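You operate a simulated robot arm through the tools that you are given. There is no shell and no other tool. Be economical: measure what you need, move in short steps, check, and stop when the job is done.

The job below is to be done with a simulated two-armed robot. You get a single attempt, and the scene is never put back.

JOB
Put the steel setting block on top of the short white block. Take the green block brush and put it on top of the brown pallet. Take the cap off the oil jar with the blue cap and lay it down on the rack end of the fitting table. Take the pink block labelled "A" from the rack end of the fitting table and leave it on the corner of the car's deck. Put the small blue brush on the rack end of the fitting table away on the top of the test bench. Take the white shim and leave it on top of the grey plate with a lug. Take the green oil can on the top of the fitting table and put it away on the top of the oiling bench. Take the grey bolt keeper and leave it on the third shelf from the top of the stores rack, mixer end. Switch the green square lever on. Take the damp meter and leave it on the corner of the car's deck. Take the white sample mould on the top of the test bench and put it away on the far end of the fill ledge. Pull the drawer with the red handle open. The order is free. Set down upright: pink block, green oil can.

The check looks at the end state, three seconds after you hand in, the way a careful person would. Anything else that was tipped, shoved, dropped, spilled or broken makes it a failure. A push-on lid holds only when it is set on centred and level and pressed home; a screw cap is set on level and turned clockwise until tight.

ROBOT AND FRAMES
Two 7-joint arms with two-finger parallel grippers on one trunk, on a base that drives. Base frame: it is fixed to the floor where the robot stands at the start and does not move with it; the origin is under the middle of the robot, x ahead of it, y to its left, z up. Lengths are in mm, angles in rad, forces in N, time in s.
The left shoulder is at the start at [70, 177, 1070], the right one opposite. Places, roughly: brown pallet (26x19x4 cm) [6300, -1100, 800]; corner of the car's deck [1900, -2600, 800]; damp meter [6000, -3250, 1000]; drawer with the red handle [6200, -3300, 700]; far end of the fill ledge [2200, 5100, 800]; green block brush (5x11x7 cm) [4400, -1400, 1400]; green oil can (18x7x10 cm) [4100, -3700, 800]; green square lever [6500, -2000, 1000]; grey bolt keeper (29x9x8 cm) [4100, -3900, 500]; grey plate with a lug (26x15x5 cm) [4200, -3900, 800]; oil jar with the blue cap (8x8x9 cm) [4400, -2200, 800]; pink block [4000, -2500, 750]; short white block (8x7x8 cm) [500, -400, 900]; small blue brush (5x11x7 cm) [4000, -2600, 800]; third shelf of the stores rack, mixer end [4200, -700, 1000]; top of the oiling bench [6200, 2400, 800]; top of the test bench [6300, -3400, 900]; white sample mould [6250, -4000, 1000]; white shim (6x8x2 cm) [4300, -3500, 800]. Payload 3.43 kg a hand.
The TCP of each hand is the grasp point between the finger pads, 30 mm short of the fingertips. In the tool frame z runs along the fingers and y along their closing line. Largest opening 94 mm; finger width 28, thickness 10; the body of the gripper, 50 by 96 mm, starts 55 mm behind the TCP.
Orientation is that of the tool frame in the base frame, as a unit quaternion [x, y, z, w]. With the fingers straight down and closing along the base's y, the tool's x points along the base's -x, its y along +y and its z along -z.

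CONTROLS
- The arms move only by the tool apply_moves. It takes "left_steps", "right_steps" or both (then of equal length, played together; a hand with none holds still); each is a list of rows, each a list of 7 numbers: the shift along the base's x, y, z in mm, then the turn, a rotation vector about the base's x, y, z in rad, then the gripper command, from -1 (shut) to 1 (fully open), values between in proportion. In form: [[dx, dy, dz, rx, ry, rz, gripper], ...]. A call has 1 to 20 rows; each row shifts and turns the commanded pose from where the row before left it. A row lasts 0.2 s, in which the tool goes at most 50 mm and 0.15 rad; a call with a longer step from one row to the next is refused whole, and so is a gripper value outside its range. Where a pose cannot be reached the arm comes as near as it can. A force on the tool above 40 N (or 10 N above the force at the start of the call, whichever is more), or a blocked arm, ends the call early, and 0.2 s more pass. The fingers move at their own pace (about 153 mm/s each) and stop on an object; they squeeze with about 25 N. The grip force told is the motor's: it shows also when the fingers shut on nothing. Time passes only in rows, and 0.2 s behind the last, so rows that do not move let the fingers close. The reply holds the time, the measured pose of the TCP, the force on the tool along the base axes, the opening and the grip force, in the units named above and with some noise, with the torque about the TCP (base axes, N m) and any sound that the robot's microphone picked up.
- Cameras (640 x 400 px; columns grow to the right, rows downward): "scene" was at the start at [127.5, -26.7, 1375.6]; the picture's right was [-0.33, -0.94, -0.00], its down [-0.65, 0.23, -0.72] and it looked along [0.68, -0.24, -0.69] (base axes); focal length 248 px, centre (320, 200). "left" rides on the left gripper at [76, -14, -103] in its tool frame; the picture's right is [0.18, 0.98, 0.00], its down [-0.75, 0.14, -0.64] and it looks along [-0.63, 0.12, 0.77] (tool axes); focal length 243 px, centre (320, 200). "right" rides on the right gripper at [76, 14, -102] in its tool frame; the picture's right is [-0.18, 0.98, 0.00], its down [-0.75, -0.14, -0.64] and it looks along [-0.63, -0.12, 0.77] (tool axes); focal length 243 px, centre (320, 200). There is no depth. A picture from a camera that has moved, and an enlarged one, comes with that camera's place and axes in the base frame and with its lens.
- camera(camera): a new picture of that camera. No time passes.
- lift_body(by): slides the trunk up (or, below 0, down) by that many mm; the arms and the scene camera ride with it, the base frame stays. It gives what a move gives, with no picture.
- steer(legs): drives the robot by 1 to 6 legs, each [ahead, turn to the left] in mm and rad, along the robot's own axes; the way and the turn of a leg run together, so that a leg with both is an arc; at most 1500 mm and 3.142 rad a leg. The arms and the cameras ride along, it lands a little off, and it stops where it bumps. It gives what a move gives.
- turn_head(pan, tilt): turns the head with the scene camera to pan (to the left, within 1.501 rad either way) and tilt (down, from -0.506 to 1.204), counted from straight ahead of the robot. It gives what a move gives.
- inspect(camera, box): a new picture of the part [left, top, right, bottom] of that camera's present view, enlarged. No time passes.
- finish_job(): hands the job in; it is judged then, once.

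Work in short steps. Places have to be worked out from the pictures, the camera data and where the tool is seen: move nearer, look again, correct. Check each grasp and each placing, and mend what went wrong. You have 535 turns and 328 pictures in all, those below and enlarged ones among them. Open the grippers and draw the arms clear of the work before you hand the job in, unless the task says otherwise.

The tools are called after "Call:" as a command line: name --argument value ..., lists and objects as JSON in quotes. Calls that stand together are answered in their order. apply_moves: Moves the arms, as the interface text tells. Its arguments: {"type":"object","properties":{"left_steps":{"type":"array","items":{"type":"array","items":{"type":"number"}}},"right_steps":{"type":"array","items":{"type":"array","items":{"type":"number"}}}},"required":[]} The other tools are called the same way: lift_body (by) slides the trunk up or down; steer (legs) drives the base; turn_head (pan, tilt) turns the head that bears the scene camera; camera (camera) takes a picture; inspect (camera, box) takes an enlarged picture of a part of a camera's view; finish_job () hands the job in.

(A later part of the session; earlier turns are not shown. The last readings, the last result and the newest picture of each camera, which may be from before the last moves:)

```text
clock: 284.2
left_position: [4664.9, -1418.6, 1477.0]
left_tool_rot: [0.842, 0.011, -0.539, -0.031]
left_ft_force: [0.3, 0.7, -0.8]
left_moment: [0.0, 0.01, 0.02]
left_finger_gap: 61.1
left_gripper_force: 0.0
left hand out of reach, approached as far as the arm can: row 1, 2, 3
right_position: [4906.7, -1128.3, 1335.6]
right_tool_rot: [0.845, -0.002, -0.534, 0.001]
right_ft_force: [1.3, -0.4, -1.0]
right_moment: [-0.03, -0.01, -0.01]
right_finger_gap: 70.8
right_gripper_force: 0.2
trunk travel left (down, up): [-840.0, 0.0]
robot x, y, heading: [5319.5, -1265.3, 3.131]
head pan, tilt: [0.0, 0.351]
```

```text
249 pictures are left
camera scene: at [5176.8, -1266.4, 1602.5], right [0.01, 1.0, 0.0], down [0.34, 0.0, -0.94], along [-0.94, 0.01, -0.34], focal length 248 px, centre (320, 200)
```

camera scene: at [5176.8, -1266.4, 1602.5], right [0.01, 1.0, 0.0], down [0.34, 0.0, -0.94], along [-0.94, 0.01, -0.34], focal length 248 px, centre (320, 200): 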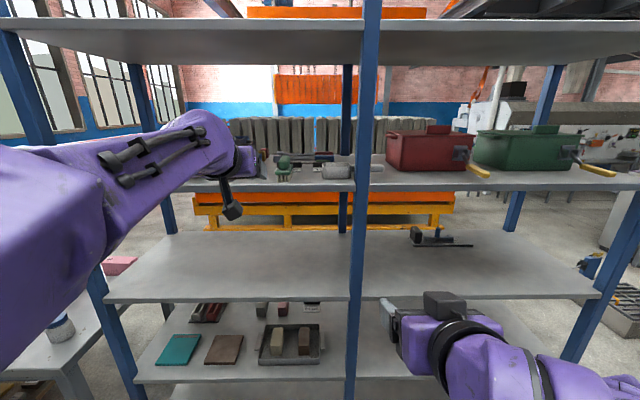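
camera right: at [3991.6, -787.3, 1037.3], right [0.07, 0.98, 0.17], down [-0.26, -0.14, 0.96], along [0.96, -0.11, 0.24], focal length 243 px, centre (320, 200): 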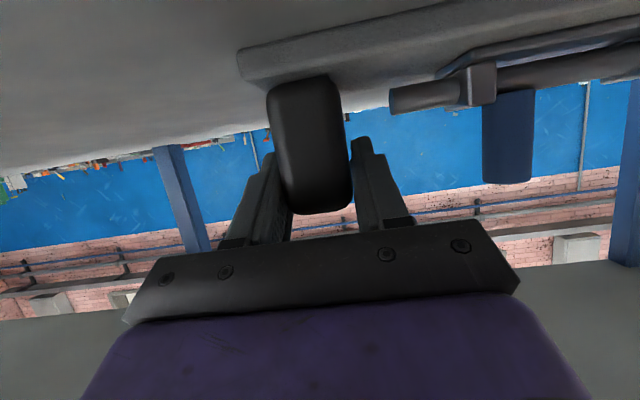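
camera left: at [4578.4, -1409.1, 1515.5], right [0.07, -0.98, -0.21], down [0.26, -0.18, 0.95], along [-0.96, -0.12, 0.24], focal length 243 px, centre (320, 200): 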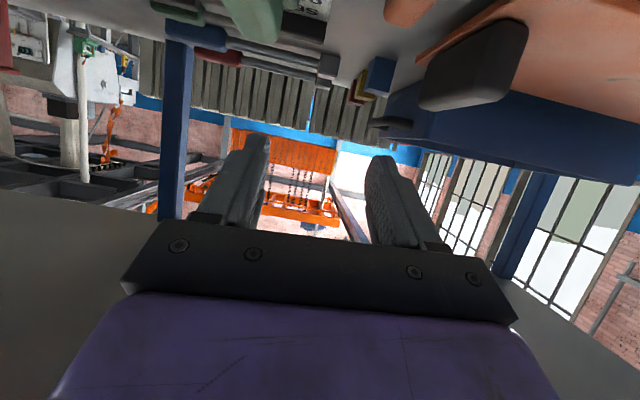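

The left arm is stretched in an awkward branch. I back off 200 mm more, bring the left hand down, and at the same time try raising the right hand.

Call:
steer --legs '[[-200, 0]]'

Call:
apply_moves --left_steps '[[10, -10, -40, 0, 0, 0, 0.3], [10, -10, -40, 0, 0, 0, 0.3], [10, -10, -40, 0, 0, 0, 0.3], [10, -10, -40, 0, 0, 0, 0.3], [0, 0, 0, 0, 0, 0, 0.3]]' --right_steps '[[-30, 0, 30, 0, 0, 0, 0.3], [-30, 0, 30, 0, 0, 0, 0.3], [-30, 0, 30, 0, 0, 0, 0.3], [-30, 0, 30, 0, 0, 0, 0.3], [0, 0, 0, 0, 0, 0, 0.3]]'

```text
clock: 285.8
left_position: [4863.3, -1422.2, 1474.0]
left_tool_rot: [0.843, 0.012, -0.537, -0.031]
left_ft_force: [0.1, -0.6, 0.2]
left_moment: [0.02, 0.0, 0.02]
left_finger_gap: 61.0
left_gripper_force: 0.1
right_position: [5105.1, -1130.2, 1334.7]
right_tool_rot: [0.845, -0.002, -0.534, 0.001]
right_ft_force: [0.3, -0.4, -0.1]
right_moment: [0.0, -0.01, 0.0]
right_finger_gap: 70.2
right_gripper_force: 0.0
trunk travel left (down, up): [-840.0, 0.0]
robot x, y, heading: [5523.7, -1275.8, 3.128]
head pan, tilt: [0.0, 0.351]
```

```text
clock: 287.0
left_position: [4890.4, -1467.1, 1319.4]
left_tool_rot: [0.84, 0.019, -0.54, -0.041]
left_ft_force: [-0.5, 0.3, 0.3]
left_moment: [0.0, 0.0, -0.01]
left_finger_gap: 61.2
left_gripper_force: 0.0
left hand out of reach, approached as far as the arm can: row 1, 2
right_position: [4986.0, -1132.3, 1455.7]
right_tool_rot: [0.845, -0.003, -0.535, 0.0]
right_ft_force: [1.0, -0.1, -0.5]
right_moment: [-0.01, -0.02, 0.02]
right_finger_gap: 61.2
right_gripper_force: 0.0
trunk travel left (down, up): [-840.0, 0.0]
robot x, y, heading: [5524.3, -1266.5, 3.13]
head pan, tilt: [0.0, 0.351]
```

The right hand reaches z 1456 properly, so it does the brush. I restore the left hand to a tucked vertical pose.

Call:
apply_moves --left_steps '[[36, -11, 0, 0, -0.142, 0, 0], [36, -11, 0, 0, -0.142, 0, 0], [36, -11, 0, 0, -0.142, 0, 0], [36, -11, 0, 0, -0.142, 0, 0], [36, -11, 0, 0, -0.142, 0, 0], [36, -11, 0, 0, -0.142, 0, 0], [36, -11, 0, 0, -0.142, 0, 0], [36, -11, 0, 0, -0.142, 0, 0], [0, 0, 0, 0, 0, 0, 0]]'

Call:
camera --camera "scene"

```text
clock: 289.0
left_position: [5094.8, -1584.3, 1292.8]
left_tool_rot: [0.999, 0.028, 0.001, -0.028]
left_ft_force: [0.3, -0.1, -1.0]
left_moment: [0.01, -0.04, 0.03]
left_finger_gap: 46.9
left_gripper_force: 0.1
left hand out of reach, approached as far as the arm can: row 1, 2, 3, 4, 5, 6, 7
right_position: [4985.4, -1132.5, 1455.2]
right_tool_rot: [0.845, -0.002, -0.534, 0.0]
right_ft_force: [-0.1, 0.3, -0.4]
right_moment: [0.02, -0.02, -0.03]
right_finger_gap: 61.0
right_gripper_force: 0.1
trunk travel left (down, up): [-840.0, 0.0]
robot x, y, heading: [5521.6, -1267.3, 3.128]
head pan, tilt: [0.0, 0.351]
```

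```text
248 pictures are left
camera scene: at [5378.2, -1268.6, 1602.4], right [0.01, 1.0, 0.0], down [0.34, 0.0, -0.94], along [-0.94, 0.01, -0.34], focal length 248 px, centre (320, 200)
```

scene: 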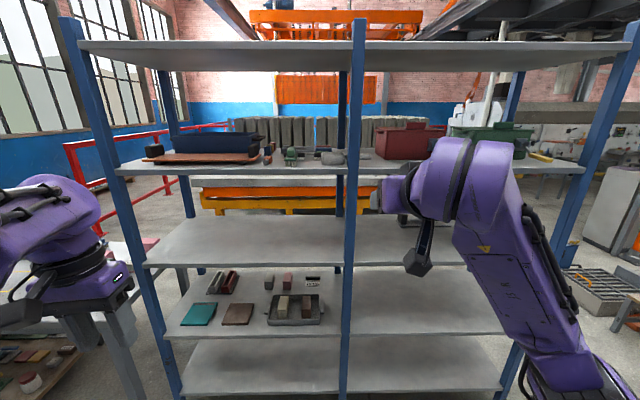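

I shift diagonally so the right hand lines up with the brush.

Call:
steer --legs '[[0, 0.61], [404, 0], [0, -0.598]]'

Call:
camera --camera "right"

Call:
camera --camera "scene"

```text
clock: 294.8
left_position: [4763.3, -1816.8, 1292.0]
left_tool_rot: [0.999, 0.035, 0.001, -0.029]
left_ft_force: [0.4, 0.1, 0.8]
left_moment: [-0.03, -0.01, -0.05]
left_finger_gap: 46.9
left_gripper_force: 0.0
right_position: [4649.6, -1365.0, 1456.6]
right_tool_rot: [0.845, 0.003, -0.534, 0.003]
right_ft_force: [0.0, -0.5, 0.2]
right_moment: [-0.01, 0.04, 0.01]
right_finger_gap: 61.2
right_gripper_force: 0.1
trunk travel left (down, up): [-840.0, 0.0]
robot x, y, heading: [5188.6, -1495.0, -3.141]
head pan, tilt: [0.0, 0.351]
```

```text
247 pictures are left
camera right: at [4775.7, -1377.9, 1430.7], right [-0.07, -0.98, 0.17], down [0.26, 0.15, 0.96], along [-0.96, 0.11, 0.24], focal length 243 px, centre (320, 200)
```

right: 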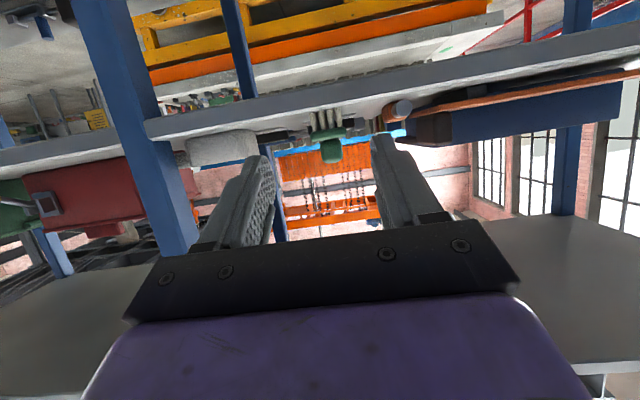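

```text
246 pictures are left
camera scene: at [5042.5, -1495.9, 1602.5], right [0.0, 1.0, 0.0], down [0.34, 0.0, -0.94], along [-0.94, 0.0, -0.34], focal length 248 px, centre (320, 200)
```

scene: 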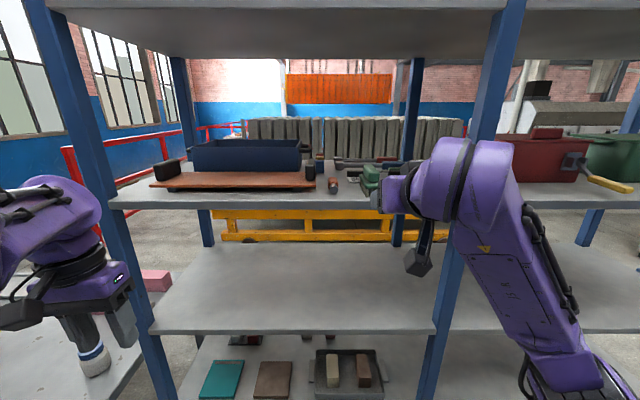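

Aligned with the handle (y −1365). I raise 8 mm and drive 150 mm in.

Call:
apply_moves --right_steps '[[0, 0, 8, 0, 0, 0, 0.3], [0, 0, 0, 0, 0, 0, 0.3]]'

Call:
steer --legs '[[150, 0]]'

Call:
camera --camera "right"

```text
clock: 295.4
left_position: [4762.5, -1816.0, 1291.3]
left_tool_rot: [0.999, 0.034, 0.001, -0.03]
left_ft_force: [0.4, -0.2, 0.7]
left_moment: [0.04, -0.01, 0.01]
left_finger_gap: 47.1
left_gripper_force: 0.0
right_position: [4649.2, -1365.1, 1463.9]
right_tool_rot: [0.846, 0.003, -0.534, 0.003]
right_ft_force: [-0.4, 0.7, -0.5]
right_moment: [0.01, 0.01, 0.01]
right_finger_gap: 60.9
right_gripper_force: 0.1
trunk travel left (down, up): [-840.0, 0.0]
robot x, y, heading: [5187.0, -1495.3, -3.142]
head pan, tilt: [0.0, 0.351]
```

```text
clock: 296.7
left_position: [4615.8, -1816.1, 1292.9]
left_tool_rot: [0.999, 0.034, 0.001, -0.029]
left_ft_force: [0.7, 0.0, -0.9]
left_moment: [0.0, 0.02, -0.03]
left_finger_gap: 47.0
left_gripper_force: 0.1
right_position: [4502.9, -1363.6, 1466.1]
right_tool_rot: [0.844, 0.003, -0.536, 0.004]
right_ft_force: [-0.3, 0.3, 0.1]
right_moment: [0.04, -0.01, 0.01]
right_finger_gap: 61.0
right_gripper_force: 0.0
trunk travel left (down, up): [-840.0, 0.0]
robot x, y, heading: [5037.1, -1496.5, 3.141]
head pan, tilt: [0.0, 0.351]
```

```text
245 pictures are left
camera right: at [4628.9, -1376.9, 1439.9], right [-0.07, -0.98, 0.17], down [0.26, 0.15, 0.95], along [-0.96, 0.11, 0.24], focal length 243 px, centre (320, 200)
```

right: 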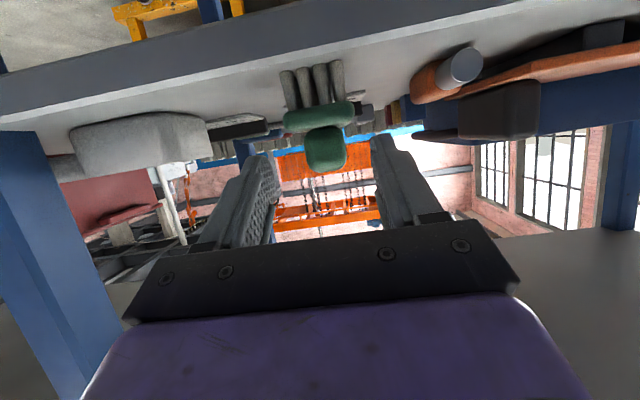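

Handle is centred. I advance 66 mm and grip.

Call:
apply_moves --right_steps '[[-25, 0, 0, 0, 0, 0, 0.3], [-25, 0, -2, 0, 0, 0, 0.3], [-16, 0, -1, 0, 0, 0, 0.3], [0, 0, 0, 0, 0, 0, 0.3], [0, 0, 0, 0, 0, 0, -1], [0, 0, 0, 0, 0, 0, -1], [0, 0, 0, 0, 0, 0, -1]]'

Call:
camera --camera "right"

```text
clock: 298.3
left_position: [4612.7, -1815.1, 1291.4]
left_tool_rot: [0.999, 0.034, 0.002, -0.03]
left_ft_force: [-0.5, 1.4, 0.0]
left_moment: [0.0, -0.01, 0.01]
left_finger_gap: 46.8
left_gripper_force: 0.1
right_position: [4434.2, -1362.7, 1462.8]
right_tool_rot: [0.845, 0.003, -0.534, 0.003]
right_ft_force: [-0.7, -0.5, 0.8]
right_moment: [0.0, -0.03, 0.05]
right_finger_gap: 31.8
right_gripper_force: 25.1
trunk travel left (down, up): [-840.0, 0.0]
robot x, y, heading: [5038.6, -1495.6, 3.141]
head pan, tilt: [0.0, 0.351]
```

```text
244 pictures are left
camera right: at [4561.2, -1376.2, 1435.9], right [-0.07, -0.98, 0.17], down [0.26, 0.15, 0.96], along [-0.96, 0.11, 0.24], focal length 243 px, centre (320, 200)
```

right: 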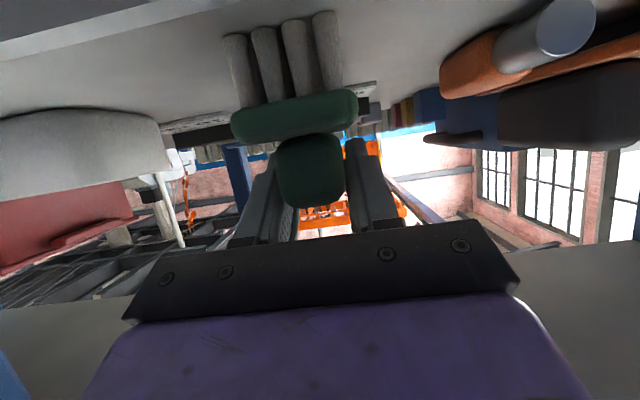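

Gripped at 32 mm. I lift 25 mm and drive back out.

Call:
apply_moves --right_steps '[[0, 0, 8, 0, 0, 0, -1], [0, 0, 10, 0, 0, 0, -1], [0, 0, 10, 0, 0, 0, -1], [0, 0, 0, 0, 0, 0, -1]]'

Call:
steer --legs '[[-300, 0]]'

Call:
camera --camera "scene"

```text
clock: 299.3
left_position: [4613.3, -1816.7, 1291.6]
left_tool_rot: [0.999, 0.034, 0.002, -0.03]
left_ft_force: [-0.4, 0.3, -0.1]
left_moment: [-0.04, -0.01, -0.03]
left_finger_gap: 46.7
left_gripper_force: 0.1
right_position: [4434.0, -1363.0, 1489.4]
right_tool_rot: [0.846, 0.002, -0.534, 0.003]
right_ft_force: [0.0, -0.4, -1.3]
right_moment: [0.0, -0.04, 0.02]
right_finger_gap: 31.5
right_gripper_force: 24.9
trunk travel left (down, up): [-840.0, 0.0]
robot x, y, heading: [5037.9, -1495.6, 3.141]
head pan, tilt: [0.0, 0.351]
```

```text
clock: 301.4
left_position: [4915.6, -1815.4, 1290.7]
left_tool_rot: [0.999, 0.036, 0.003, -0.031]
left_ft_force: [-0.4, 0.2, 0.6]
left_moment: [0.03, -0.03, 0.02]
left_finger_gap: 47.0
left_gripper_force: 0.1
right_position: [4736.0, -1365.0, 1487.3]
right_tool_rot: [0.846, 0.002, -0.534, 0.003]
right_ft_force: [-0.9, 0.3, -1.5]
right_moment: [0.0, 0.0, 0.02]
right_finger_gap: 31.5
right_gripper_force: 24.7
trunk travel left (down, up): [-840.0, 0.0]
robot x, y, heading: [5342.7, -1493.9, -3.138]
head pan, tilt: [0.0, 0.351]
```

```text
243 pictures are left
camera scene: at [5194.3, -1495.1, 1602.1], right [0.0, 1.0, 0.0], down [0.35, 0.0, -0.94], along [-0.94, 0.0, -0.35], focal length 248 px, centre (320, 200)
```

scene: 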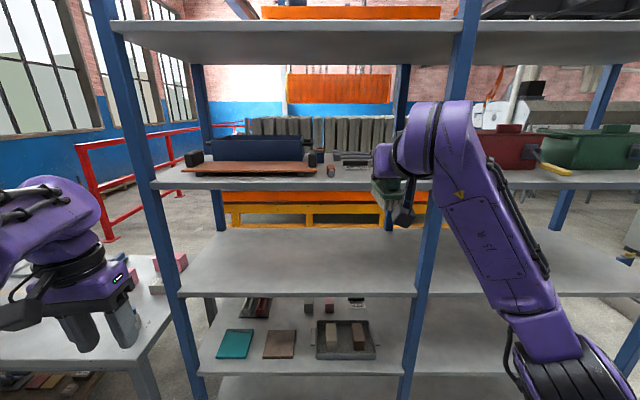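

I turn around to face the east bench with the pallet.

Call:
steer --legs '[[150, 0], [0, 3.138]]'

Call:
turn_head --pan 0.4 --tilt 0.5

Call:
camera --camera "scene"

```text
clock: 310.0
left_position: [5632.5, -1192.7, 1291.3]
left_tool_rot: [-0.014, 0.999, -0.032, -0.003]
left_ft_force: [-0.5, 0.6, 0.0]
left_moment: [-0.01, 0.02, 0.0]
left_finger_gap: 47.2
left_gripper_force: 0.1
right_position: [5791.1, -1652.9, 1488.0]
right_tool_rot: [0.015, 0.846, -0.008, 0.534]
right_ft_force: [-0.5, 0.1, -1.0]
right_moment: [-0.01, 0.0, 0.01]
right_finger_gap: 31.9
right_gripper_force: 24.8
trunk travel left (down, up): [-840.0, 0.0]
robot x, y, heading: [5193.3, -1497.9, -0.045]
head pan, tilt: [0.0, 0.351]
```

```text
clock: 310.9
left_position: [5631.6, -1193.8, 1290.6]
left_tool_rot: [-0.014, 0.999, -0.031, -0.003]
left_ft_force: [0.6, -0.3, 0.4]
left_moment: [-0.01, -0.02, 0.0]
left_finger_gap: 46.9
left_gripper_force: 0.0
right_position: [5791.0, -1653.2, 1488.2]
right_tool_rot: [0.015, 0.845, -0.008, 0.534]
right_ft_force: [-0.7, -0.1, -1.7]
right_moment: [0.03, 0.02, -0.01]
right_finger_gap: 31.5
right_gripper_force: 24.0
trunk travel left (down, up): [-840.0, 0.0]
robot x, y, heading: [5198.6, -1496.1, -0.037]
head pan, tilt: [0.4, 0.499]
```

```text
242 pictures are left
camera scene: at [5330.3, -1465.8, 1588.8], right [0.35, -0.94, 0.0], down [-0.45, -0.17, -0.88], along [0.82, 0.31, -0.48], focal length 248 px, centre (320, 200)
```

scene: 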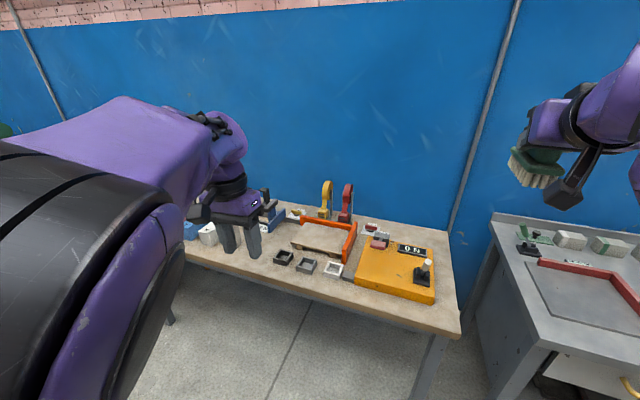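

Pallet candidate at about [6280, −1130]; I enlarge it.

Call:
inspect --camera "scene" --box '[250, 160, 470, 320]'

Call:
inspect --camera "scene" --box '[480, 130, 640, 240]'

```text
2.50 times, centred on (360, 240) of scene
camera zoom: at [5330.3, -1465.8, 1588.8], right [0.35, -0.94, 0.0], down [-0.45, -0.17, -0.88], along [0.82, 0.31, -0.48], focal length 621 px, centre (220, 100)
```

zoom: 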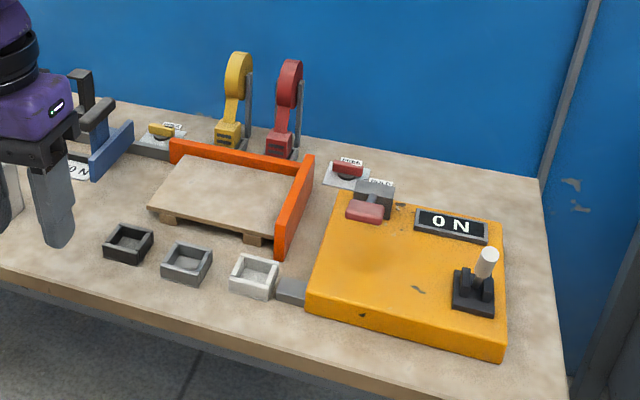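

```text
3.64 times, centred on (560, 185) of scene
camera zoom: at [5330.3, -1465.8, 1588.8], right [0.35, -0.94, 0.0], down [-0.45, -0.17, -0.88], along [0.82, 0.31, -0.48], focal length 904 px, centre (-553, 254)
```

zoom: 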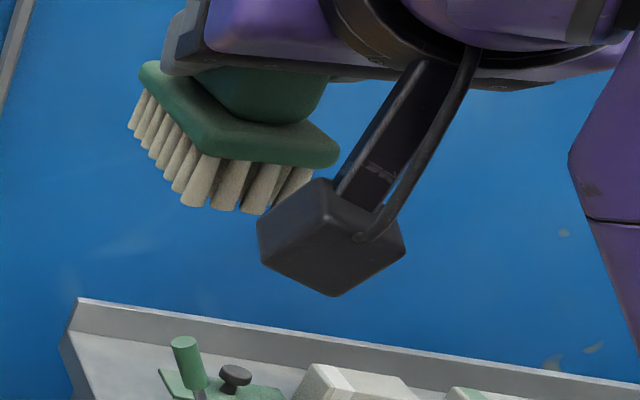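

The pallet (tan board in the orange corner rail) spans x 6155–6340, y −990 to −1245. I drive so the right hand can come over its middle.

Call:
steer --legs '[[0, 0.858], [690, 0], [0, -0.822]]'

Call:
apply_moves --left_steps '[[-30, 0, 0, 0, 0, 0, 0], [-30, 0, 0, 0, 0, 0, 0], [-30, 0, 0, 0, 0, 0, 0], [0, 0, 0, 0, 0, 0, 0]]'

Call:
turn_head --pan -0.2 --tilt 0.8

Call:
camera --camera "scene"

```text
clock: 319.0
left_position: [6085.7, -672.0, 1290.3]
left_tool_rot: [-0.039, 0.999, -0.03, -0.002]
left_ft_force: [0.0, 0.0, -0.6]
left_moment: [-0.01, 0.0, 0.0]
left_finger_gap: 47.0
left_gripper_force: 0.1
right_position: [6268.2, -1123.3, 1489.0]
right_tool_rot: [-0.006, 0.845, 0.005, 0.535]
right_ft_force: [0.9, -0.1, -0.9]
right_moment: [-0.03, 0.03, -0.01]
right_finger_gap: 31.5
right_gripper_force: 25.1
trunk travel left (down, up): [-840.0, 0.0]
robot x, y, heading: [5663.9, -1000.3, 0.005]
head pan, tilt: [0.4, 0.499]
```

```text
clock: 320.0
left_position: [6043.9, -629.7, 1281.3]
left_tool_rot: [-0.042, 0.998, -0.038, -0.003]
left_ft_force: [0.3, -0.2, 0.2]
left_moment: [0.04, -0.04, -0.03]
left_finger_gap: 46.9
left_gripper_force: 0.0
left hand out of reach, approached as far as the arm can: row 1, 2, 3
right_position: [6268.2, -1124.1, 1489.1]
right_tool_rot: [-0.007, 0.845, 0.006, 0.535]
right_ft_force: [0.2, -0.7, -0.9]
right_moment: [0.0, 0.04, -0.01]
right_finger_gap: 31.4
right_gripper_force: 24.9
trunk travel left (down, up): [-840.0, 0.0]
robot x, y, heading: [5666.1, -997.5, 0.012]
head pan, tilt: [0.4, 0.499]
```

```text
clock: 321.0
left_position: [6044.5, -629.0, 1281.4]
left_tool_rot: [-0.042, 0.998, -0.039, -0.004]
left_ft_force: [-0.3, -0.3, 0.2]
left_moment: [0.0, -0.02, 0.0]
left_finger_gap: 47.2
left_gripper_force: 0.1
right_position: [6267.8, -1122.3, 1488.7]
right_tool_rot: [-0.007, 0.846, 0.006, 0.534]
right_ft_force: [0.3, -1.4, -1.2]
right_moment: [-0.01, 0.04, 0.0]
right_finger_gap: 31.6
right_gripper_force: 25.2
trunk travel left (down, up): [-840.0, 0.0]
robot x, y, heading: [5663.7, -998.7, 0.008]
head pan, tilt: [-0.201, 0.799]
```

```text
239 pictures are left
camera scene: at [5794.0, -1011.7, 1562.8], right [-0.19, -0.98, 0.0], down [-0.7, 0.14, -0.7], along [0.68, -0.13, -0.72], focal length 248 px, centre (320, 200)
```

scene: 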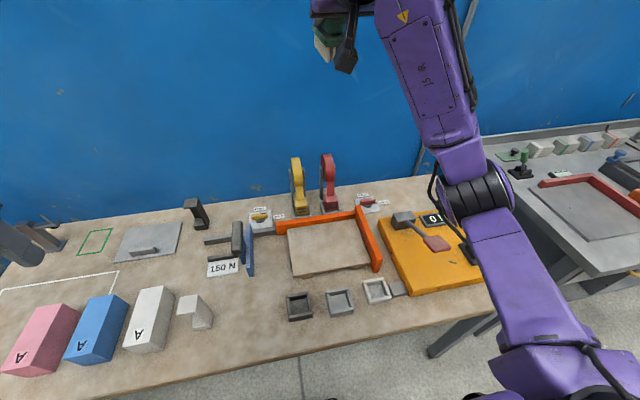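

Triangulation puts the pallet's top at z≈812, centre [6270, −1127], right under the hand. I lower the trunk 300 mm.

Call:
lift_body --by -300

Call:
apply_moves --right_steps '[[0, 0, -40, 0, 0, 0, -1], [0, 0, -40, 0, 0, 0, -1], [0, 0, -40, 0, 0, 0, -1], [0, 0, -40, 0, 0, 0, -1], [0, 0, -40, 0, 0, 0, -1], [0, 0, -30, 0, 0, 0, -1], [0, 0, 0, 0, 0, 0, -1]]'

Call:
camera --camera "scene"

Call:
camera --camera "right"

```text
clock: 324.0
left_position: [6044.0, -630.1, 981.7]
left_tool_rot: [-0.041, 0.998, -0.038, -0.003]
left_ft_force: [0.2, -0.5, -1.1]
left_moment: [0.01, 0.05, 0.0]
left_finger_gap: 47.1
left_gripper_force: 0.1
right_position: [6267.5, -1123.8, 1189.2]
right_tool_rot: [-0.007, 0.845, 0.006, 0.535]
right_ft_force: [0.4, 0.5, -0.5]
right_moment: [0.03, 0.0, 0.02]
right_finger_gap: 31.7
right_gripper_force: 24.9
trunk travel left (down, up): [-540.0, 300.0]
robot x, y, heading: [5663.6, -996.3, 0.009]
head pan, tilt: [-0.201, 0.799]
```

```text
clock: 325.4
left_position: [6035.9, -630.4, 985.9]
left_tool_rot: [-0.037, 0.999, -0.037, 0.005]
left_ft_force: [0.7, -0.7, 0.0]
left_moment: [0.06, -0.03, 0.02]
left_finger_gap: 46.8
left_gripper_force: 0.1
right_position: [6216.9, -1100.6, 1091.3]
right_tool_rot: [0.001, 0.782, -0.013, 0.624]
right_ft_force: [1.4, -4.0, 6.9]
right_moment: [-0.08, 0.55, 0.11]
right_finger_gap: 31.7
right_gripper_force: 25.1
right hand out of reach, approached as far as the arm can: row 4, 5, 6
trunk travel left (down, up): [-540.0, 300.0]
robot x, y, heading: [5665.6, -997.4, -0.012]
head pan, tilt: [-0.201, 0.799]
stopped in row 7 (right hand): the arm was blocked; the commanded pose is now the measured one
```

```text
238 pictures are left
camera scene: at [5779.1, -1026.8, 1264.1], right [-0.21, -0.98, -0.01], down [-0.69, 0.16, -0.7], along [0.69, -0.14, -0.71], focal length 248 px, centre (320, 200)
```

scene: 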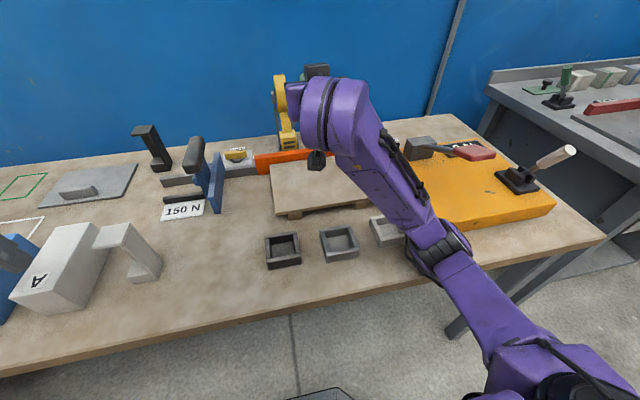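

```text
237 pictures are left
camera right: at [6101.4, -1085.7, 1037.3], right [0.06, 0.99, 0.16], down [-0.46, -0.12, 0.88], along [0.89, -0.12, 0.45], focal length 243 px, centre (320, 200)
```

right: 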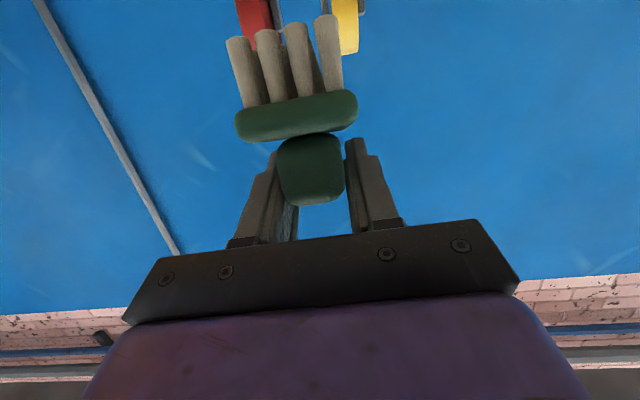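

The right arm's elbow seems to be down against the yellow box or white tray. I lift the trunk straight away.

Call:
lift_body --by 200

Call:
camera --camera "scene"

```text
clock: 327.6
left_position: [6049.7, -630.8, 1181.7]
left_tool_rot: [-0.035, 0.999, -0.037, -0.001]
left_ft_force: [0.0, -0.6, -0.7]
left_moment: [0.0, -0.01, 0.03]
left_finger_gap: 46.8
left_gripper_force: 0.1
right_position: [6229.0, -1098.0, 1277.3]
right_tool_rot: [-0.002, 0.789, -0.007, 0.614]
right_ft_force: [0.6, -0.1, -0.9]
right_moment: [0.02, -0.03, 0.05]
right_finger_gap: 31.6
right_gripper_force: 24.5
trunk travel left (down, up): [-740.0, 100.0]
robot x, y, heading: [5663.0, -998.8, -0.002]
head pan, tilt: [-0.201, 0.799]
```

```text
236 pictures are left
camera scene: at [5795.4, -1014.0, 1462.7], right [-0.2, -0.98, 0.0], down [-0.7, 0.14, -0.7], along [0.68, -0.14, -0.72], focal length 248 px, centre (320, 200)
```

scene: 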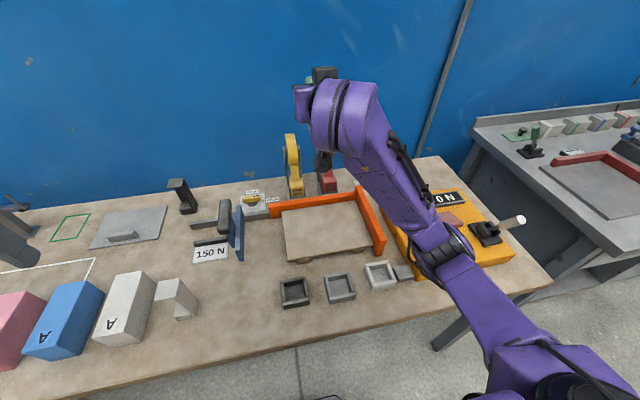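

Nothing appears displaced so far. I raise the trunk fully, restore the hand's pitch, and look at the yellow box.

Call:
lift_body --by 100

Call:
apply_moves --right_steps '[[0, 0, 20, 0, 0.09, 0, -1], [0, 0, 20, 0, 0.098, 0, -1], [0, 0, 0, 0, 0, 0, -1]]'

Call:
inspect --camera "scene" --box '[250, 170, 530, 345]'

```text
clock: 328.9
left_position: [6048.9, -632.2, 1281.9]
left_tool_rot: [-0.035, 0.999, -0.038, -0.002]
left_ft_force: [0.4, -0.2, -0.2]
left_moment: [0.01, 0.0, 0.0]
left_finger_gap: 47.2
left_gripper_force: 0.0
right_position: [6229.5, -1098.7, 1378.5]
right_tool_rot: [-0.001, 0.79, -0.009, 0.613]
right_ft_force: [0.4, -0.1, -0.7]
right_moment: [0.03, 0.02, -0.03]
right_finger_gap: 31.4
right_gripper_force: 25.1
trunk travel left (down, up): [-840.0, 0.0]
robot x, y, heading: [5666.9, -997.5, -0.005]
head pan, tilt: [-0.201, 0.799]
```

```text
clock: 329.7
left_position: [6050.3, -631.8, 1281.2]
left_tool_rot: [-0.035, 0.999, -0.037, -0.001]
left_ft_force: [-0.3, 0.9, 0.5]
left_moment: [0.0, 0.0, -0.02]
left_finger_gap: 47.1
left_gripper_force: 0.0
right_position: [6230.8, -1098.0, 1418.3]
right_tool_rot: [-0.002, 0.843, -0.008, 0.538]
right_ft_force: [-0.2, 0.2, -1.4]
right_moment: [0.03, 0.0, 0.0]
right_finger_gap: 31.6
right_gripper_force: 24.8
trunk travel left (down, up): [-840.0, 0.0]
robot x, y, heading: [5664.8, -996.0, 0.0]
head pan, tilt: [-0.201, 0.799]
```

```text
2.29 times, centred on (390, 258) of scene
camera zoom: at [5795.4, -1014.3, 1562.8], right [-0.2, -0.98, 0.0], down [-0.7, 0.15, -0.7], along [0.68, -0.14, -0.72], focal length 568 px, centre (160, 69)
```

zoom: 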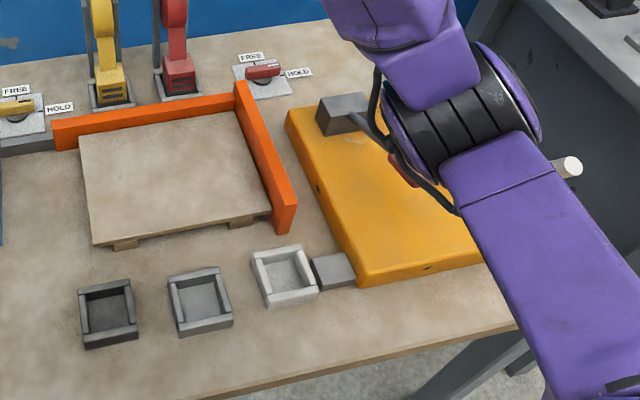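

Tray and box look unmoved. With the shoulder high, I lower the hand in stages and watch the elbow.

Call:
apply_moves --right_steps '[[5, -4, -40, 0, 0, 0, -1], [5, -4, -40, 0, 0, 0, -1], [5, -4, -40, 0, 0, 0, -1], [5, -4, -40, 0, 0, 0, -1], [5, -4, -40, 0, 0, 0, -1], [0, 0, 0, 0, 0, 0, -1]]'

Call:
camera --camera "scene"

```text
clock: 331.1
left_position: [6048.0, -631.0, 1281.1]
left_tool_rot: [-0.035, 0.999, -0.037, -0.001]
left_ft_force: [-1.3, -0.5, 0.3]
left_moment: [0.01, -0.02, 0.0]
left_finger_gap: 46.8
left_gripper_force: 0.1
right_position: [6233.0, -1092.4, 1234.2]
right_tool_rot: [-0.002, 0.844, -0.011, 0.536]
right_ft_force: [0.2, -0.2, 0.0]
right_moment: [-0.01, 0.03, 0.01]
right_finger_gap: 31.9
right_gripper_force: 25.5
right hand out of reach, approached as far as the arm can: row 4, 5
trunk travel left (down, up): [-840.0, 0.0]
robot x, y, heading: [5667.4, -996.7, -0.009]
head pan, tilt: [-0.201, 0.799]
```

```text
234 pictures are left
camera scene: at [5795.3, -1014.6, 1562.8], right [-0.2, -0.98, 0.0], down [-0.7, 0.15, -0.7], along [0.68, -0.14, -0.72], focal length 248 px, centre (320, 200)
```

scene: 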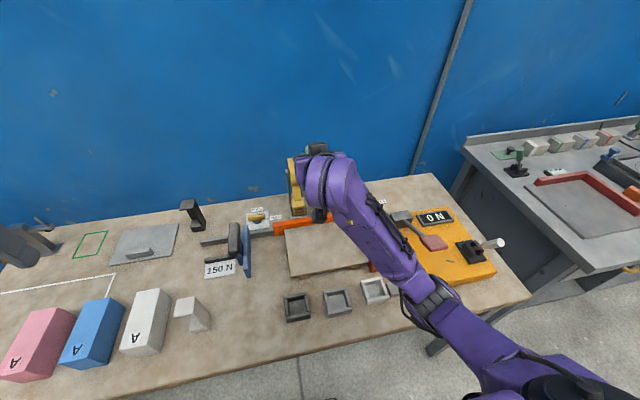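

Forward-pitched, the hand cannot go low without the elbow sagging onto the table. I'll hand the brush over in mid-air to the left hand, gripping from above. First I bring the right hand up to the middle and move the left aside, upright.

Call:
apply_moves --right_steps '[[-5, 0, 40, 0, 0, 0, -1], [-10, 10, 35, 0, 0, 0, -1], [-15, 20, 30, 0, 0, 0, -1], [-20, 25, 20, 0, 0, 0, -1], [-20, 25, 20, 0, 0, 0, -1], [0, 0, 0, 0, 0, 0, -1]]' --left_steps '[[15, 0, 15, 0, 0, -0.07, 0], [15, 0, 15, 0, 0, 0, 0.5], [15, 0, 15, 0, 0, 0, 0.5], [10, 0, 15, 0, 0, 0, 0.5], [0, 0, 0, 0, 0, 0, 0.5], [0, 0, 0, 0, 0, 0, 0.5]]'

Call:
turn_head --pan 0 --tilt 0.4

Call:
camera --camera "scene"

```text
clock: 332.5
left_position: [6104.8, -632.1, 1342.0]
left_tool_rot: [0.001, 0.999, -0.037, -0.003]
left_ft_force: [0.2, -0.1, 0.6]
left_moment: [-0.01, 0.02, 0.02]
left_finger_gap: 71.0
left_gripper_force: 0.1
right_position: [6162.5, -1013.2, 1378.6]
right_tool_rot: [-0.001, 0.844, -0.008, 0.537]
right_ft_force: [-0.9, -0.6, -0.6]
right_moment: [0.01, 0.03, 0.0]
right_finger_gap: 31.6
right_gripper_force: 25.8
trunk travel left (down, up): [-840.0, 0.0]
robot x, y, heading: [5665.5, -995.7, -0.002]
head pan, tilt: [-0.201, 0.799]
```

```text
clock: 333.4
left_position: [6104.5, -631.8, 1342.2]
left_tool_rot: [0.0, 0.999, -0.037, -0.003]
left_ft_force: [1.0, 0.9, -0.6]
left_moment: [-0.01, -0.01, 0.0]
left_finger_gap: 70.3
left_gripper_force: 0.1
right_position: [6162.1, -1012.6, 1378.0]
right_tool_rot: [-0.002, 0.843, -0.008, 0.538]
right_ft_force: [0.4, 0.4, -0.4]
right_moment: [0.01, 0.0, 0.02]
right_finger_gap: 31.4
right_gripper_force: 24.8
trunk travel left (down, up): [-840.0, 0.0]
robot x, y, heading: [5667.7, -996.9, -0.007]
head pan, tilt: [0.0, 0.4]
```

```text
233 pictures are left
camera scene: at [5808.8, -997.9, 1597.8], right [0.0, -1.0, 0.0], down [-0.39, 0.0, -0.92], along [0.92, 0.0, -0.39], focal length 248 px, centre (320, 200)
```

scene: 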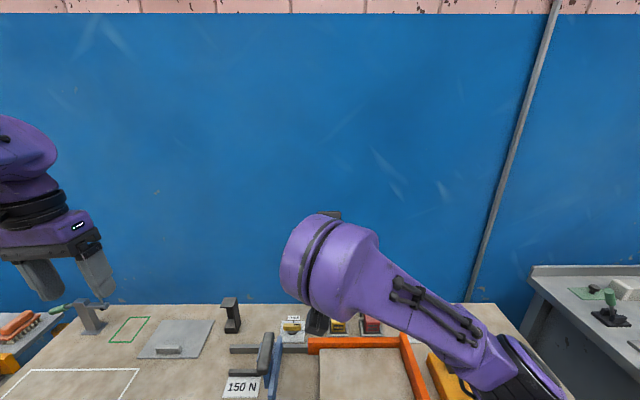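

I set up the handover: right hand drawn back to x≈6045, z 1338; left hand will come in front, tilted, open at 75 mm.

Call:
apply_moves --right_steps '[[-20, 0, -8, 0, 0, 0, -1], [-25, 0, -8, 0, 0, 0, -1], [-25, 0, -8, 0, 0, 0, -1], [-25, 0, -8, 0, 0, 0, -1], [-22, 0, -8, 0, 0, 0, -1], [0, 0, 0, 0, 0, 0, -1]]' --left_steps '[[10, -30, -5, 0, 0.07, 0, 0.6], [10, -30, -5, 0, 0.07, 0, 0.6], [10, -30, -5, 0, 0.07, 0, 0.6], [10, -30, -5, 0, 0.07, 0, 0.6], [10, -30, -5, 0, 0.07, 0, 0.6], [3, -30, -4, 0, 0, 0, 0.6]]'

Call:
camera --camera "scene"

```text
clock: 334.8
left_position: [6157.6, -812.4, 1314.7]
left_tool_rot: [-0.006, 0.983, -0.036, -0.177]
left_ft_force: [-0.1, 0.2, -0.3]
left_moment: [0.03, -0.03, -0.05]
left_finger_gap: 75.2
left_gripper_force: 0.1
right_position: [6125.9, -1033.1, 1337.5]
right_tool_rot: [-0.004, 0.843, -0.006, 0.538]
right_ft_force: [0.0, 0.2, -0.7]
right_moment: [0.01, 0.01, 0.0]
right_finger_gap: 31.6
right_gripper_force: 24.7
right hand out of reach, approached as far as the arm can: row 2, 3, 4, 5
trunk travel left (down, up): [-840.0, 0.0]
robot x, y, heading: [5666.3, -995.2, -0.001]
head pan, tilt: [0.0, 0.4]
```

```text
232 pictures are left
camera scene: at [5808.8, -998.9, 1597.9], right [0.0, -1.0, 0.0], down [-0.39, 0.0, -0.92], along [0.92, 0.0, -0.39], focal length 248 px, centre (320, 200)
```

scene: 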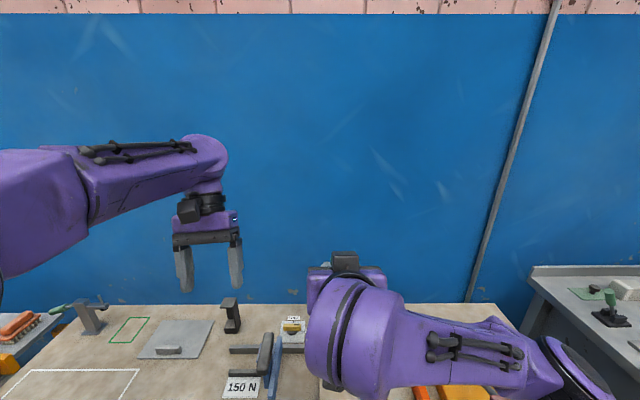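

Right hand holds at [6126, −1033, 1337]. I raise the left hand, square its roll, and bring it over the brush's front half from above.

Call:
apply_moves --left_steps '[[5, 0, 40, 0.037, 0, 0, 0.7], [5, 0, 40, 0.037, 0, 0, 0.7], [4, -40, 2, 0, 0, 0, 0.7], [4, -45, 0, 0, 0, 0, 0.7], [0, -45, 0, 0, 0, 0, 0.7], [0, -45, 0, 0, 0, 0, 0.7], [0, -45, 0, 0, 0, 0, 0.7], [0, 0, 0, 0, 0, 0, 0.7]]'

Call:
camera --camera "left"

Call:
camera --camera "scene"

```text
clock: 336.6
left_position: [6170.0, -833.1, 1392.9]
left_tool_rot: [-0.013, 0.985, 0.0, -0.172]
left_ft_force: [0.1, -1.1, 0.0]
left_moment: [0.02, 0.0, 0.0]
left_finger_gap: 80.1
left_gripper_force: 0.1
left hand out of reach, approached as far as the arm can: row 3, 4, 5, 6, 7
right_position: [6127.3, -1032.0, 1337.9]
right_tool_rot: [-0.003, 0.842, -0.007, 0.539]
right_ft_force: [0.6, -0.6, -0.5]
right_moment: [0.04, 0.0, 0.01]
right_finger_gap: 31.7
right_gripper_force: 24.9
trunk travel left (down, up): [-840.0, 0.0]
robot x, y, heading: [5665.9, -998.0, -0.0]
head pan, tilt: [0.0, 0.4]
```

```text
231 pictures are left
camera left: at [6133.2, -849.0, 1513.9], right [-0.2, 0.98, 0.07], down [0.92, 0.16, 0.35], along [0.33, 0.13, -0.93], focal length 243 px, centre (320, 200)
```

left: 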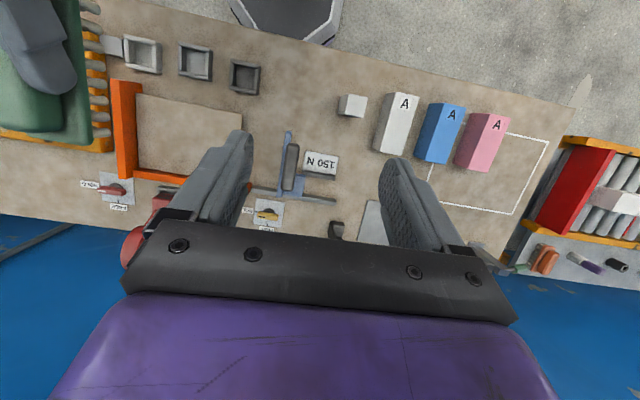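

```text
230 pictures are left
camera scene: at [5809.0, -998.6, 1597.9], right [0.0, -1.0, 0.0], down [-0.39, 0.0, -0.92], along [0.92, 0.0, -0.39], focal length 248 px, centre (320, 200)
```

scene: 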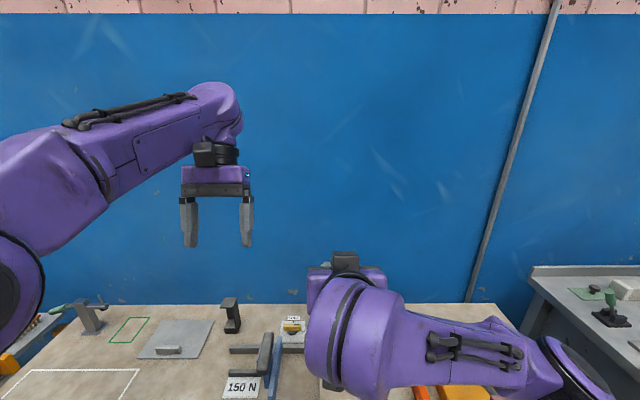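

Left can't reach across that high. I bring the brush leftward and lower instead (right hand to y≈−890, z≈1305).

Call:
apply_moves --right_steps '[[5, 25, -6, 0, 0, 0, -1], [5, 25, -6, 0, 0, 0, -1], [5, 25, -6, 0, 0, 0, -1], [5, 25, -6, 0, 0, 0, -1], [0, 25, -6, 0, 0, 0, -1], [0, 20, -5, 0, 0, 0, -1], [0, 0, 0, 0, 0, 0, -1]]'

Call:
camera --camera "scene"

```text
clock: 338.2
left_position: [6169.1, -832.8, 1392.5]
left_tool_rot: [-0.013, 0.985, -0.001, -0.171]
left_ft_force: [-0.5, 0.1, 0.2]
left_moment: [-0.01, 0.02, -0.02]
left_finger_gap: 80.1
left_gripper_force: 0.1
right_position: [6145.6, -884.3, 1303.0]
right_tool_rot: [-0.001, 0.843, -0.008, 0.538]
right_ft_force: [0.8, -0.6, -0.8]
right_moment: [-0.03, -0.01, 0.0]
right_finger_gap: 31.7
right_gripper_force: 25.2
trunk travel left (down, up): [-840.0, 0.0]
robot x, y, heading: [5662.8, -997.2, -0.003]
head pan, tilt: [0.0, 0.4]
```

```text
229 pictures are left
camera scene: at [5809.0, -998.4, 1597.9], right [0.0, -1.0, 0.0], down [-0.39, 0.0, -0.92], along [0.92, 0.0, -0.39], focal length 248 px, centre (320, 200)
```

scene: 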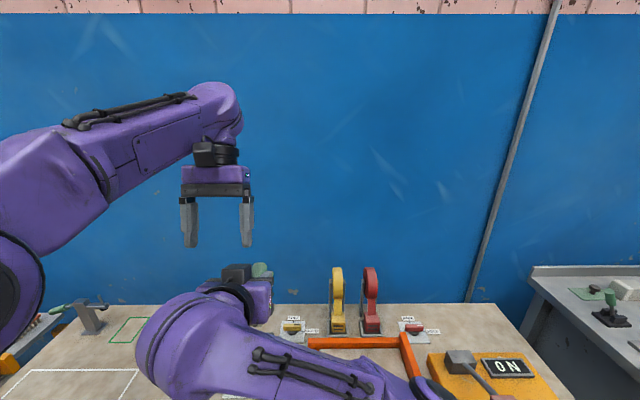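

Right hand is at [6146, −884, 1303]. I bring the left directly above the brush's front part.

Call:
apply_moves --left_steps '[[9, -17, -14, 0, 0, 0, 0.7], [9, -17, -14, 0, 0, 0, 0.7], [9, -17, -12, 0, 0, 0, 0.7], [0, 0, 0, 0, 0, 0, 0.7]]'

Call:
camera --camera "left"

Call:
inspect --camera "scene" --box '[150, 100, 390, 320]'

```text
clock: 339.2
left_position: [6196.4, -883.7, 1352.1]
left_tool_rot: [-0.013, 0.985, 0.0, -0.174]
left_ft_force: [0.1, -1.1, 0.2]
left_moment: [0.02, 0.01, 0.03]
left_finger_gap: 79.6
left_gripper_force: 0.0
right_position: [6145.1, -883.9, 1303.2]
right_tool_rot: [-0.001, 0.843, -0.009, 0.538]
right_ft_force: [0.4, -0.3, -0.8]
right_moment: [0.0, 0.0, -0.02]
right_finger_gap: 31.8
right_gripper_force: 24.5
trunk travel left (down, up): [-840.0, 0.0]
robot x, y, heading: [5666.3, -998.4, -0.005]
head pan, tilt: [0.0, 0.4]
```

```text
228 pictures are left
camera left: at [6162.0, -899.3, 1473.1], right [-0.2, 0.98, 0.07], down [0.93, 0.16, 0.34], along [0.32, 0.13, -0.94], focal length 243 px, centre (320, 200)
```

left: 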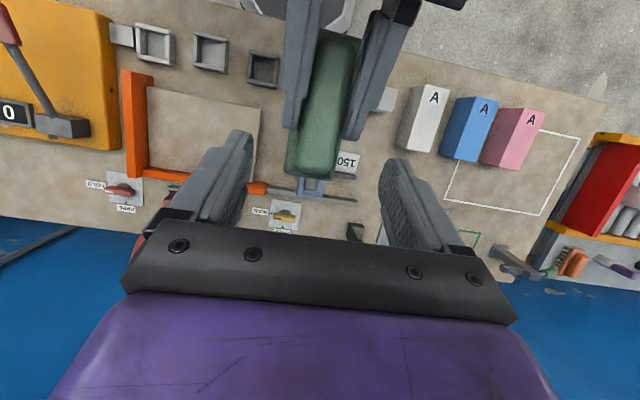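

```text
1.82 times, centred on (270, 210) of scene
camera zoom: at [5808.5, -997.4, 1597.9], right [0.0, -1.0, 0.0], down [-0.39, 0.0, -0.92], along [0.92, 0.0, -0.39], focal length 452 px, centre (411, 182)
```

zoom: 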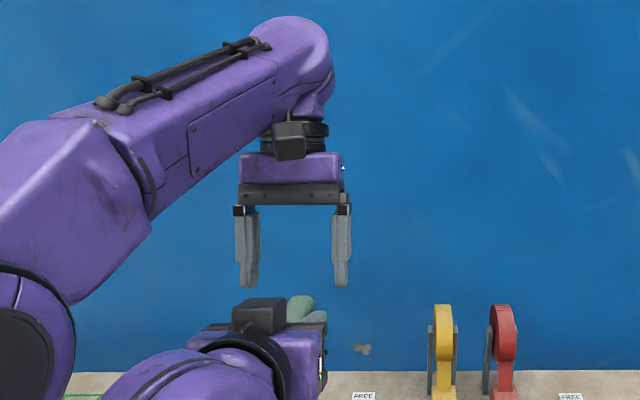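

The brush lies centred between the open fingers. I lower the left hand 74 mm straight down.

Call:
apply_moves --left_steps '[[2, -1, -20, 0, 0, 0, 0.7], [0, 0, -20, 0, 0, 0, 0.7], [0, 0, -20, 0, 0, 0, 0.7], [0, 0, -14, 0, 0, 0, 0.7], [0, 0, 0, 0, 0, 0, 0.7]]'

Call:
camera --camera "left"

Call:
camera --camera "right"

```text
clock: 340.4
left_position: [6198.2, -885.2, 1277.5]
left_tool_rot: [-0.012, 0.984, 0.0, -0.175]
left_ft_force: [-0.6, -1.2, -0.3]
left_moment: [-0.02, 0.0, -0.03]
left_finger_gap: 79.9
left_gripper_force: 0.2
right_position: [6146.0, -883.8, 1301.5]
right_tool_rot: [-0.002, 0.843, -0.008, 0.538]
right_ft_force: [0.3, 0.2, -0.3]
right_moment: [-0.02, -0.02, 0.01]
right_finger_gap: 31.7
right_gripper_force: 25.1
trunk travel left (down, up): [-840.0, 0.0]
robot x, y, heading: [5666.5, -996.4, -0.002]
head pan, tilt: [0.0, 0.4]
```

```text
226 pictures are left
camera left: at [6163.5, -901.7, 1399.7], right [-0.2, 0.98, 0.07], down [0.93, 0.16, 0.34], along [0.32, 0.13, -0.94], focal length 243 px, centre (320, 200)
```

left: 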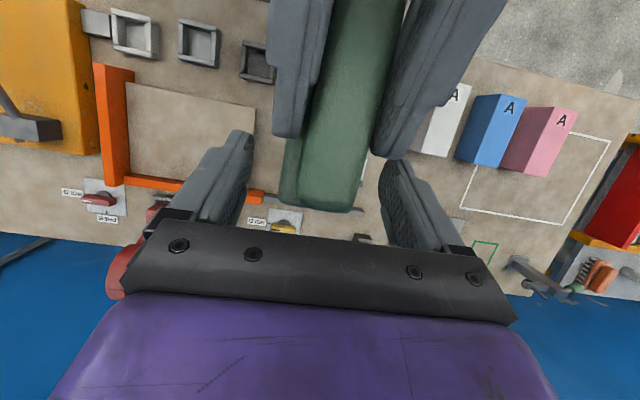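

```text
225 pictures are left
camera right: at [6021.2, -870.0, 1275.5], right [0.08, 0.98, 0.15], down [-0.27, -0.12, 0.96], along [0.96, -0.12, 0.25], focal length 243 px, centre (320, 200)
```

right: 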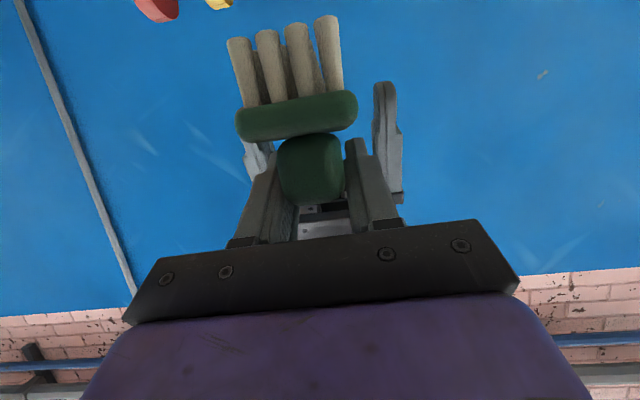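

Straddled. I close the left hand on the brush base.

Call:
apply_moves --left_steps '[[0, 0, 0, 0, 0, 0, 0.3], [0, 0, 0, 0, 0, 0, -1], [0, 0, 0, 0, 0, 0, -1], [0, 0, 0, 0, 0, 0, -1]]'

Call:
camera --camera "left"

Call:
camera --camera "right"

```text
clock: 341.4
left_position: [6198.9, -884.9, 1278.3]
left_tool_rot: [-0.013, 0.984, 0.0, -0.176]
left_ft_force: [0.4, 0.4, 0.5]
left_moment: [0.02, 0.01, -0.04]
left_finger_gap: 47.6
left_gripper_force: 25.0
right_position: [6145.4, -885.0, 1301.5]
right_tool_rot: [-0.002, 0.843, -0.008, 0.538]
right_ft_force: [0.9, -0.7, -0.3]
right_moment: [0.02, -0.04, 0.0]
right_finger_gap: 31.5
right_gripper_force: 25.1
trunk travel left (down, up): [-840.0, 0.0]
robot x, y, heading: [5666.1, -993.6, 0.0]
head pan, tilt: [0.0, 0.4]
```

```text
224 pictures are left
camera left: at [6163.8, -901.8, 1399.8], right [-0.2, 0.98, 0.07], down [0.93, 0.16, 0.34], along [0.32, 0.13, -0.94], focal length 243 px, centre (320, 200)
```

left: 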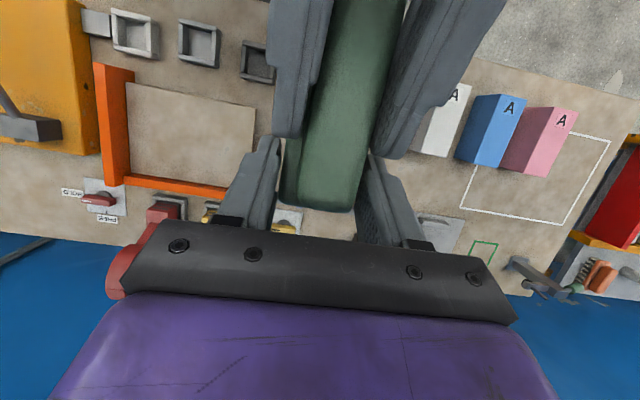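

```text
223 pictures are left
camera right: at [6021.4, -870.1, 1275.5], right [0.08, 0.98, 0.15], down [-0.27, -0.12, 0.96], along [0.96, -0.12, 0.25], focal length 243 px, centre (320, 200)
```

right: 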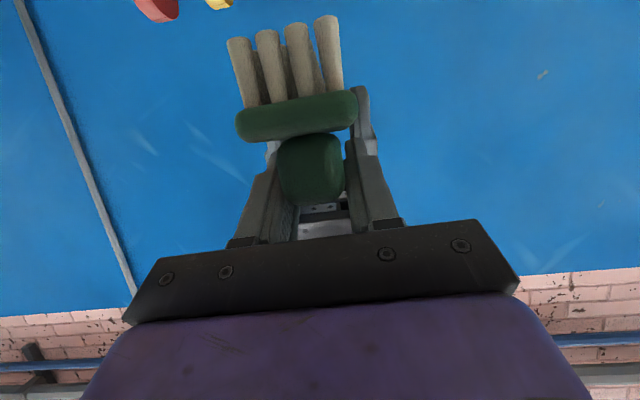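

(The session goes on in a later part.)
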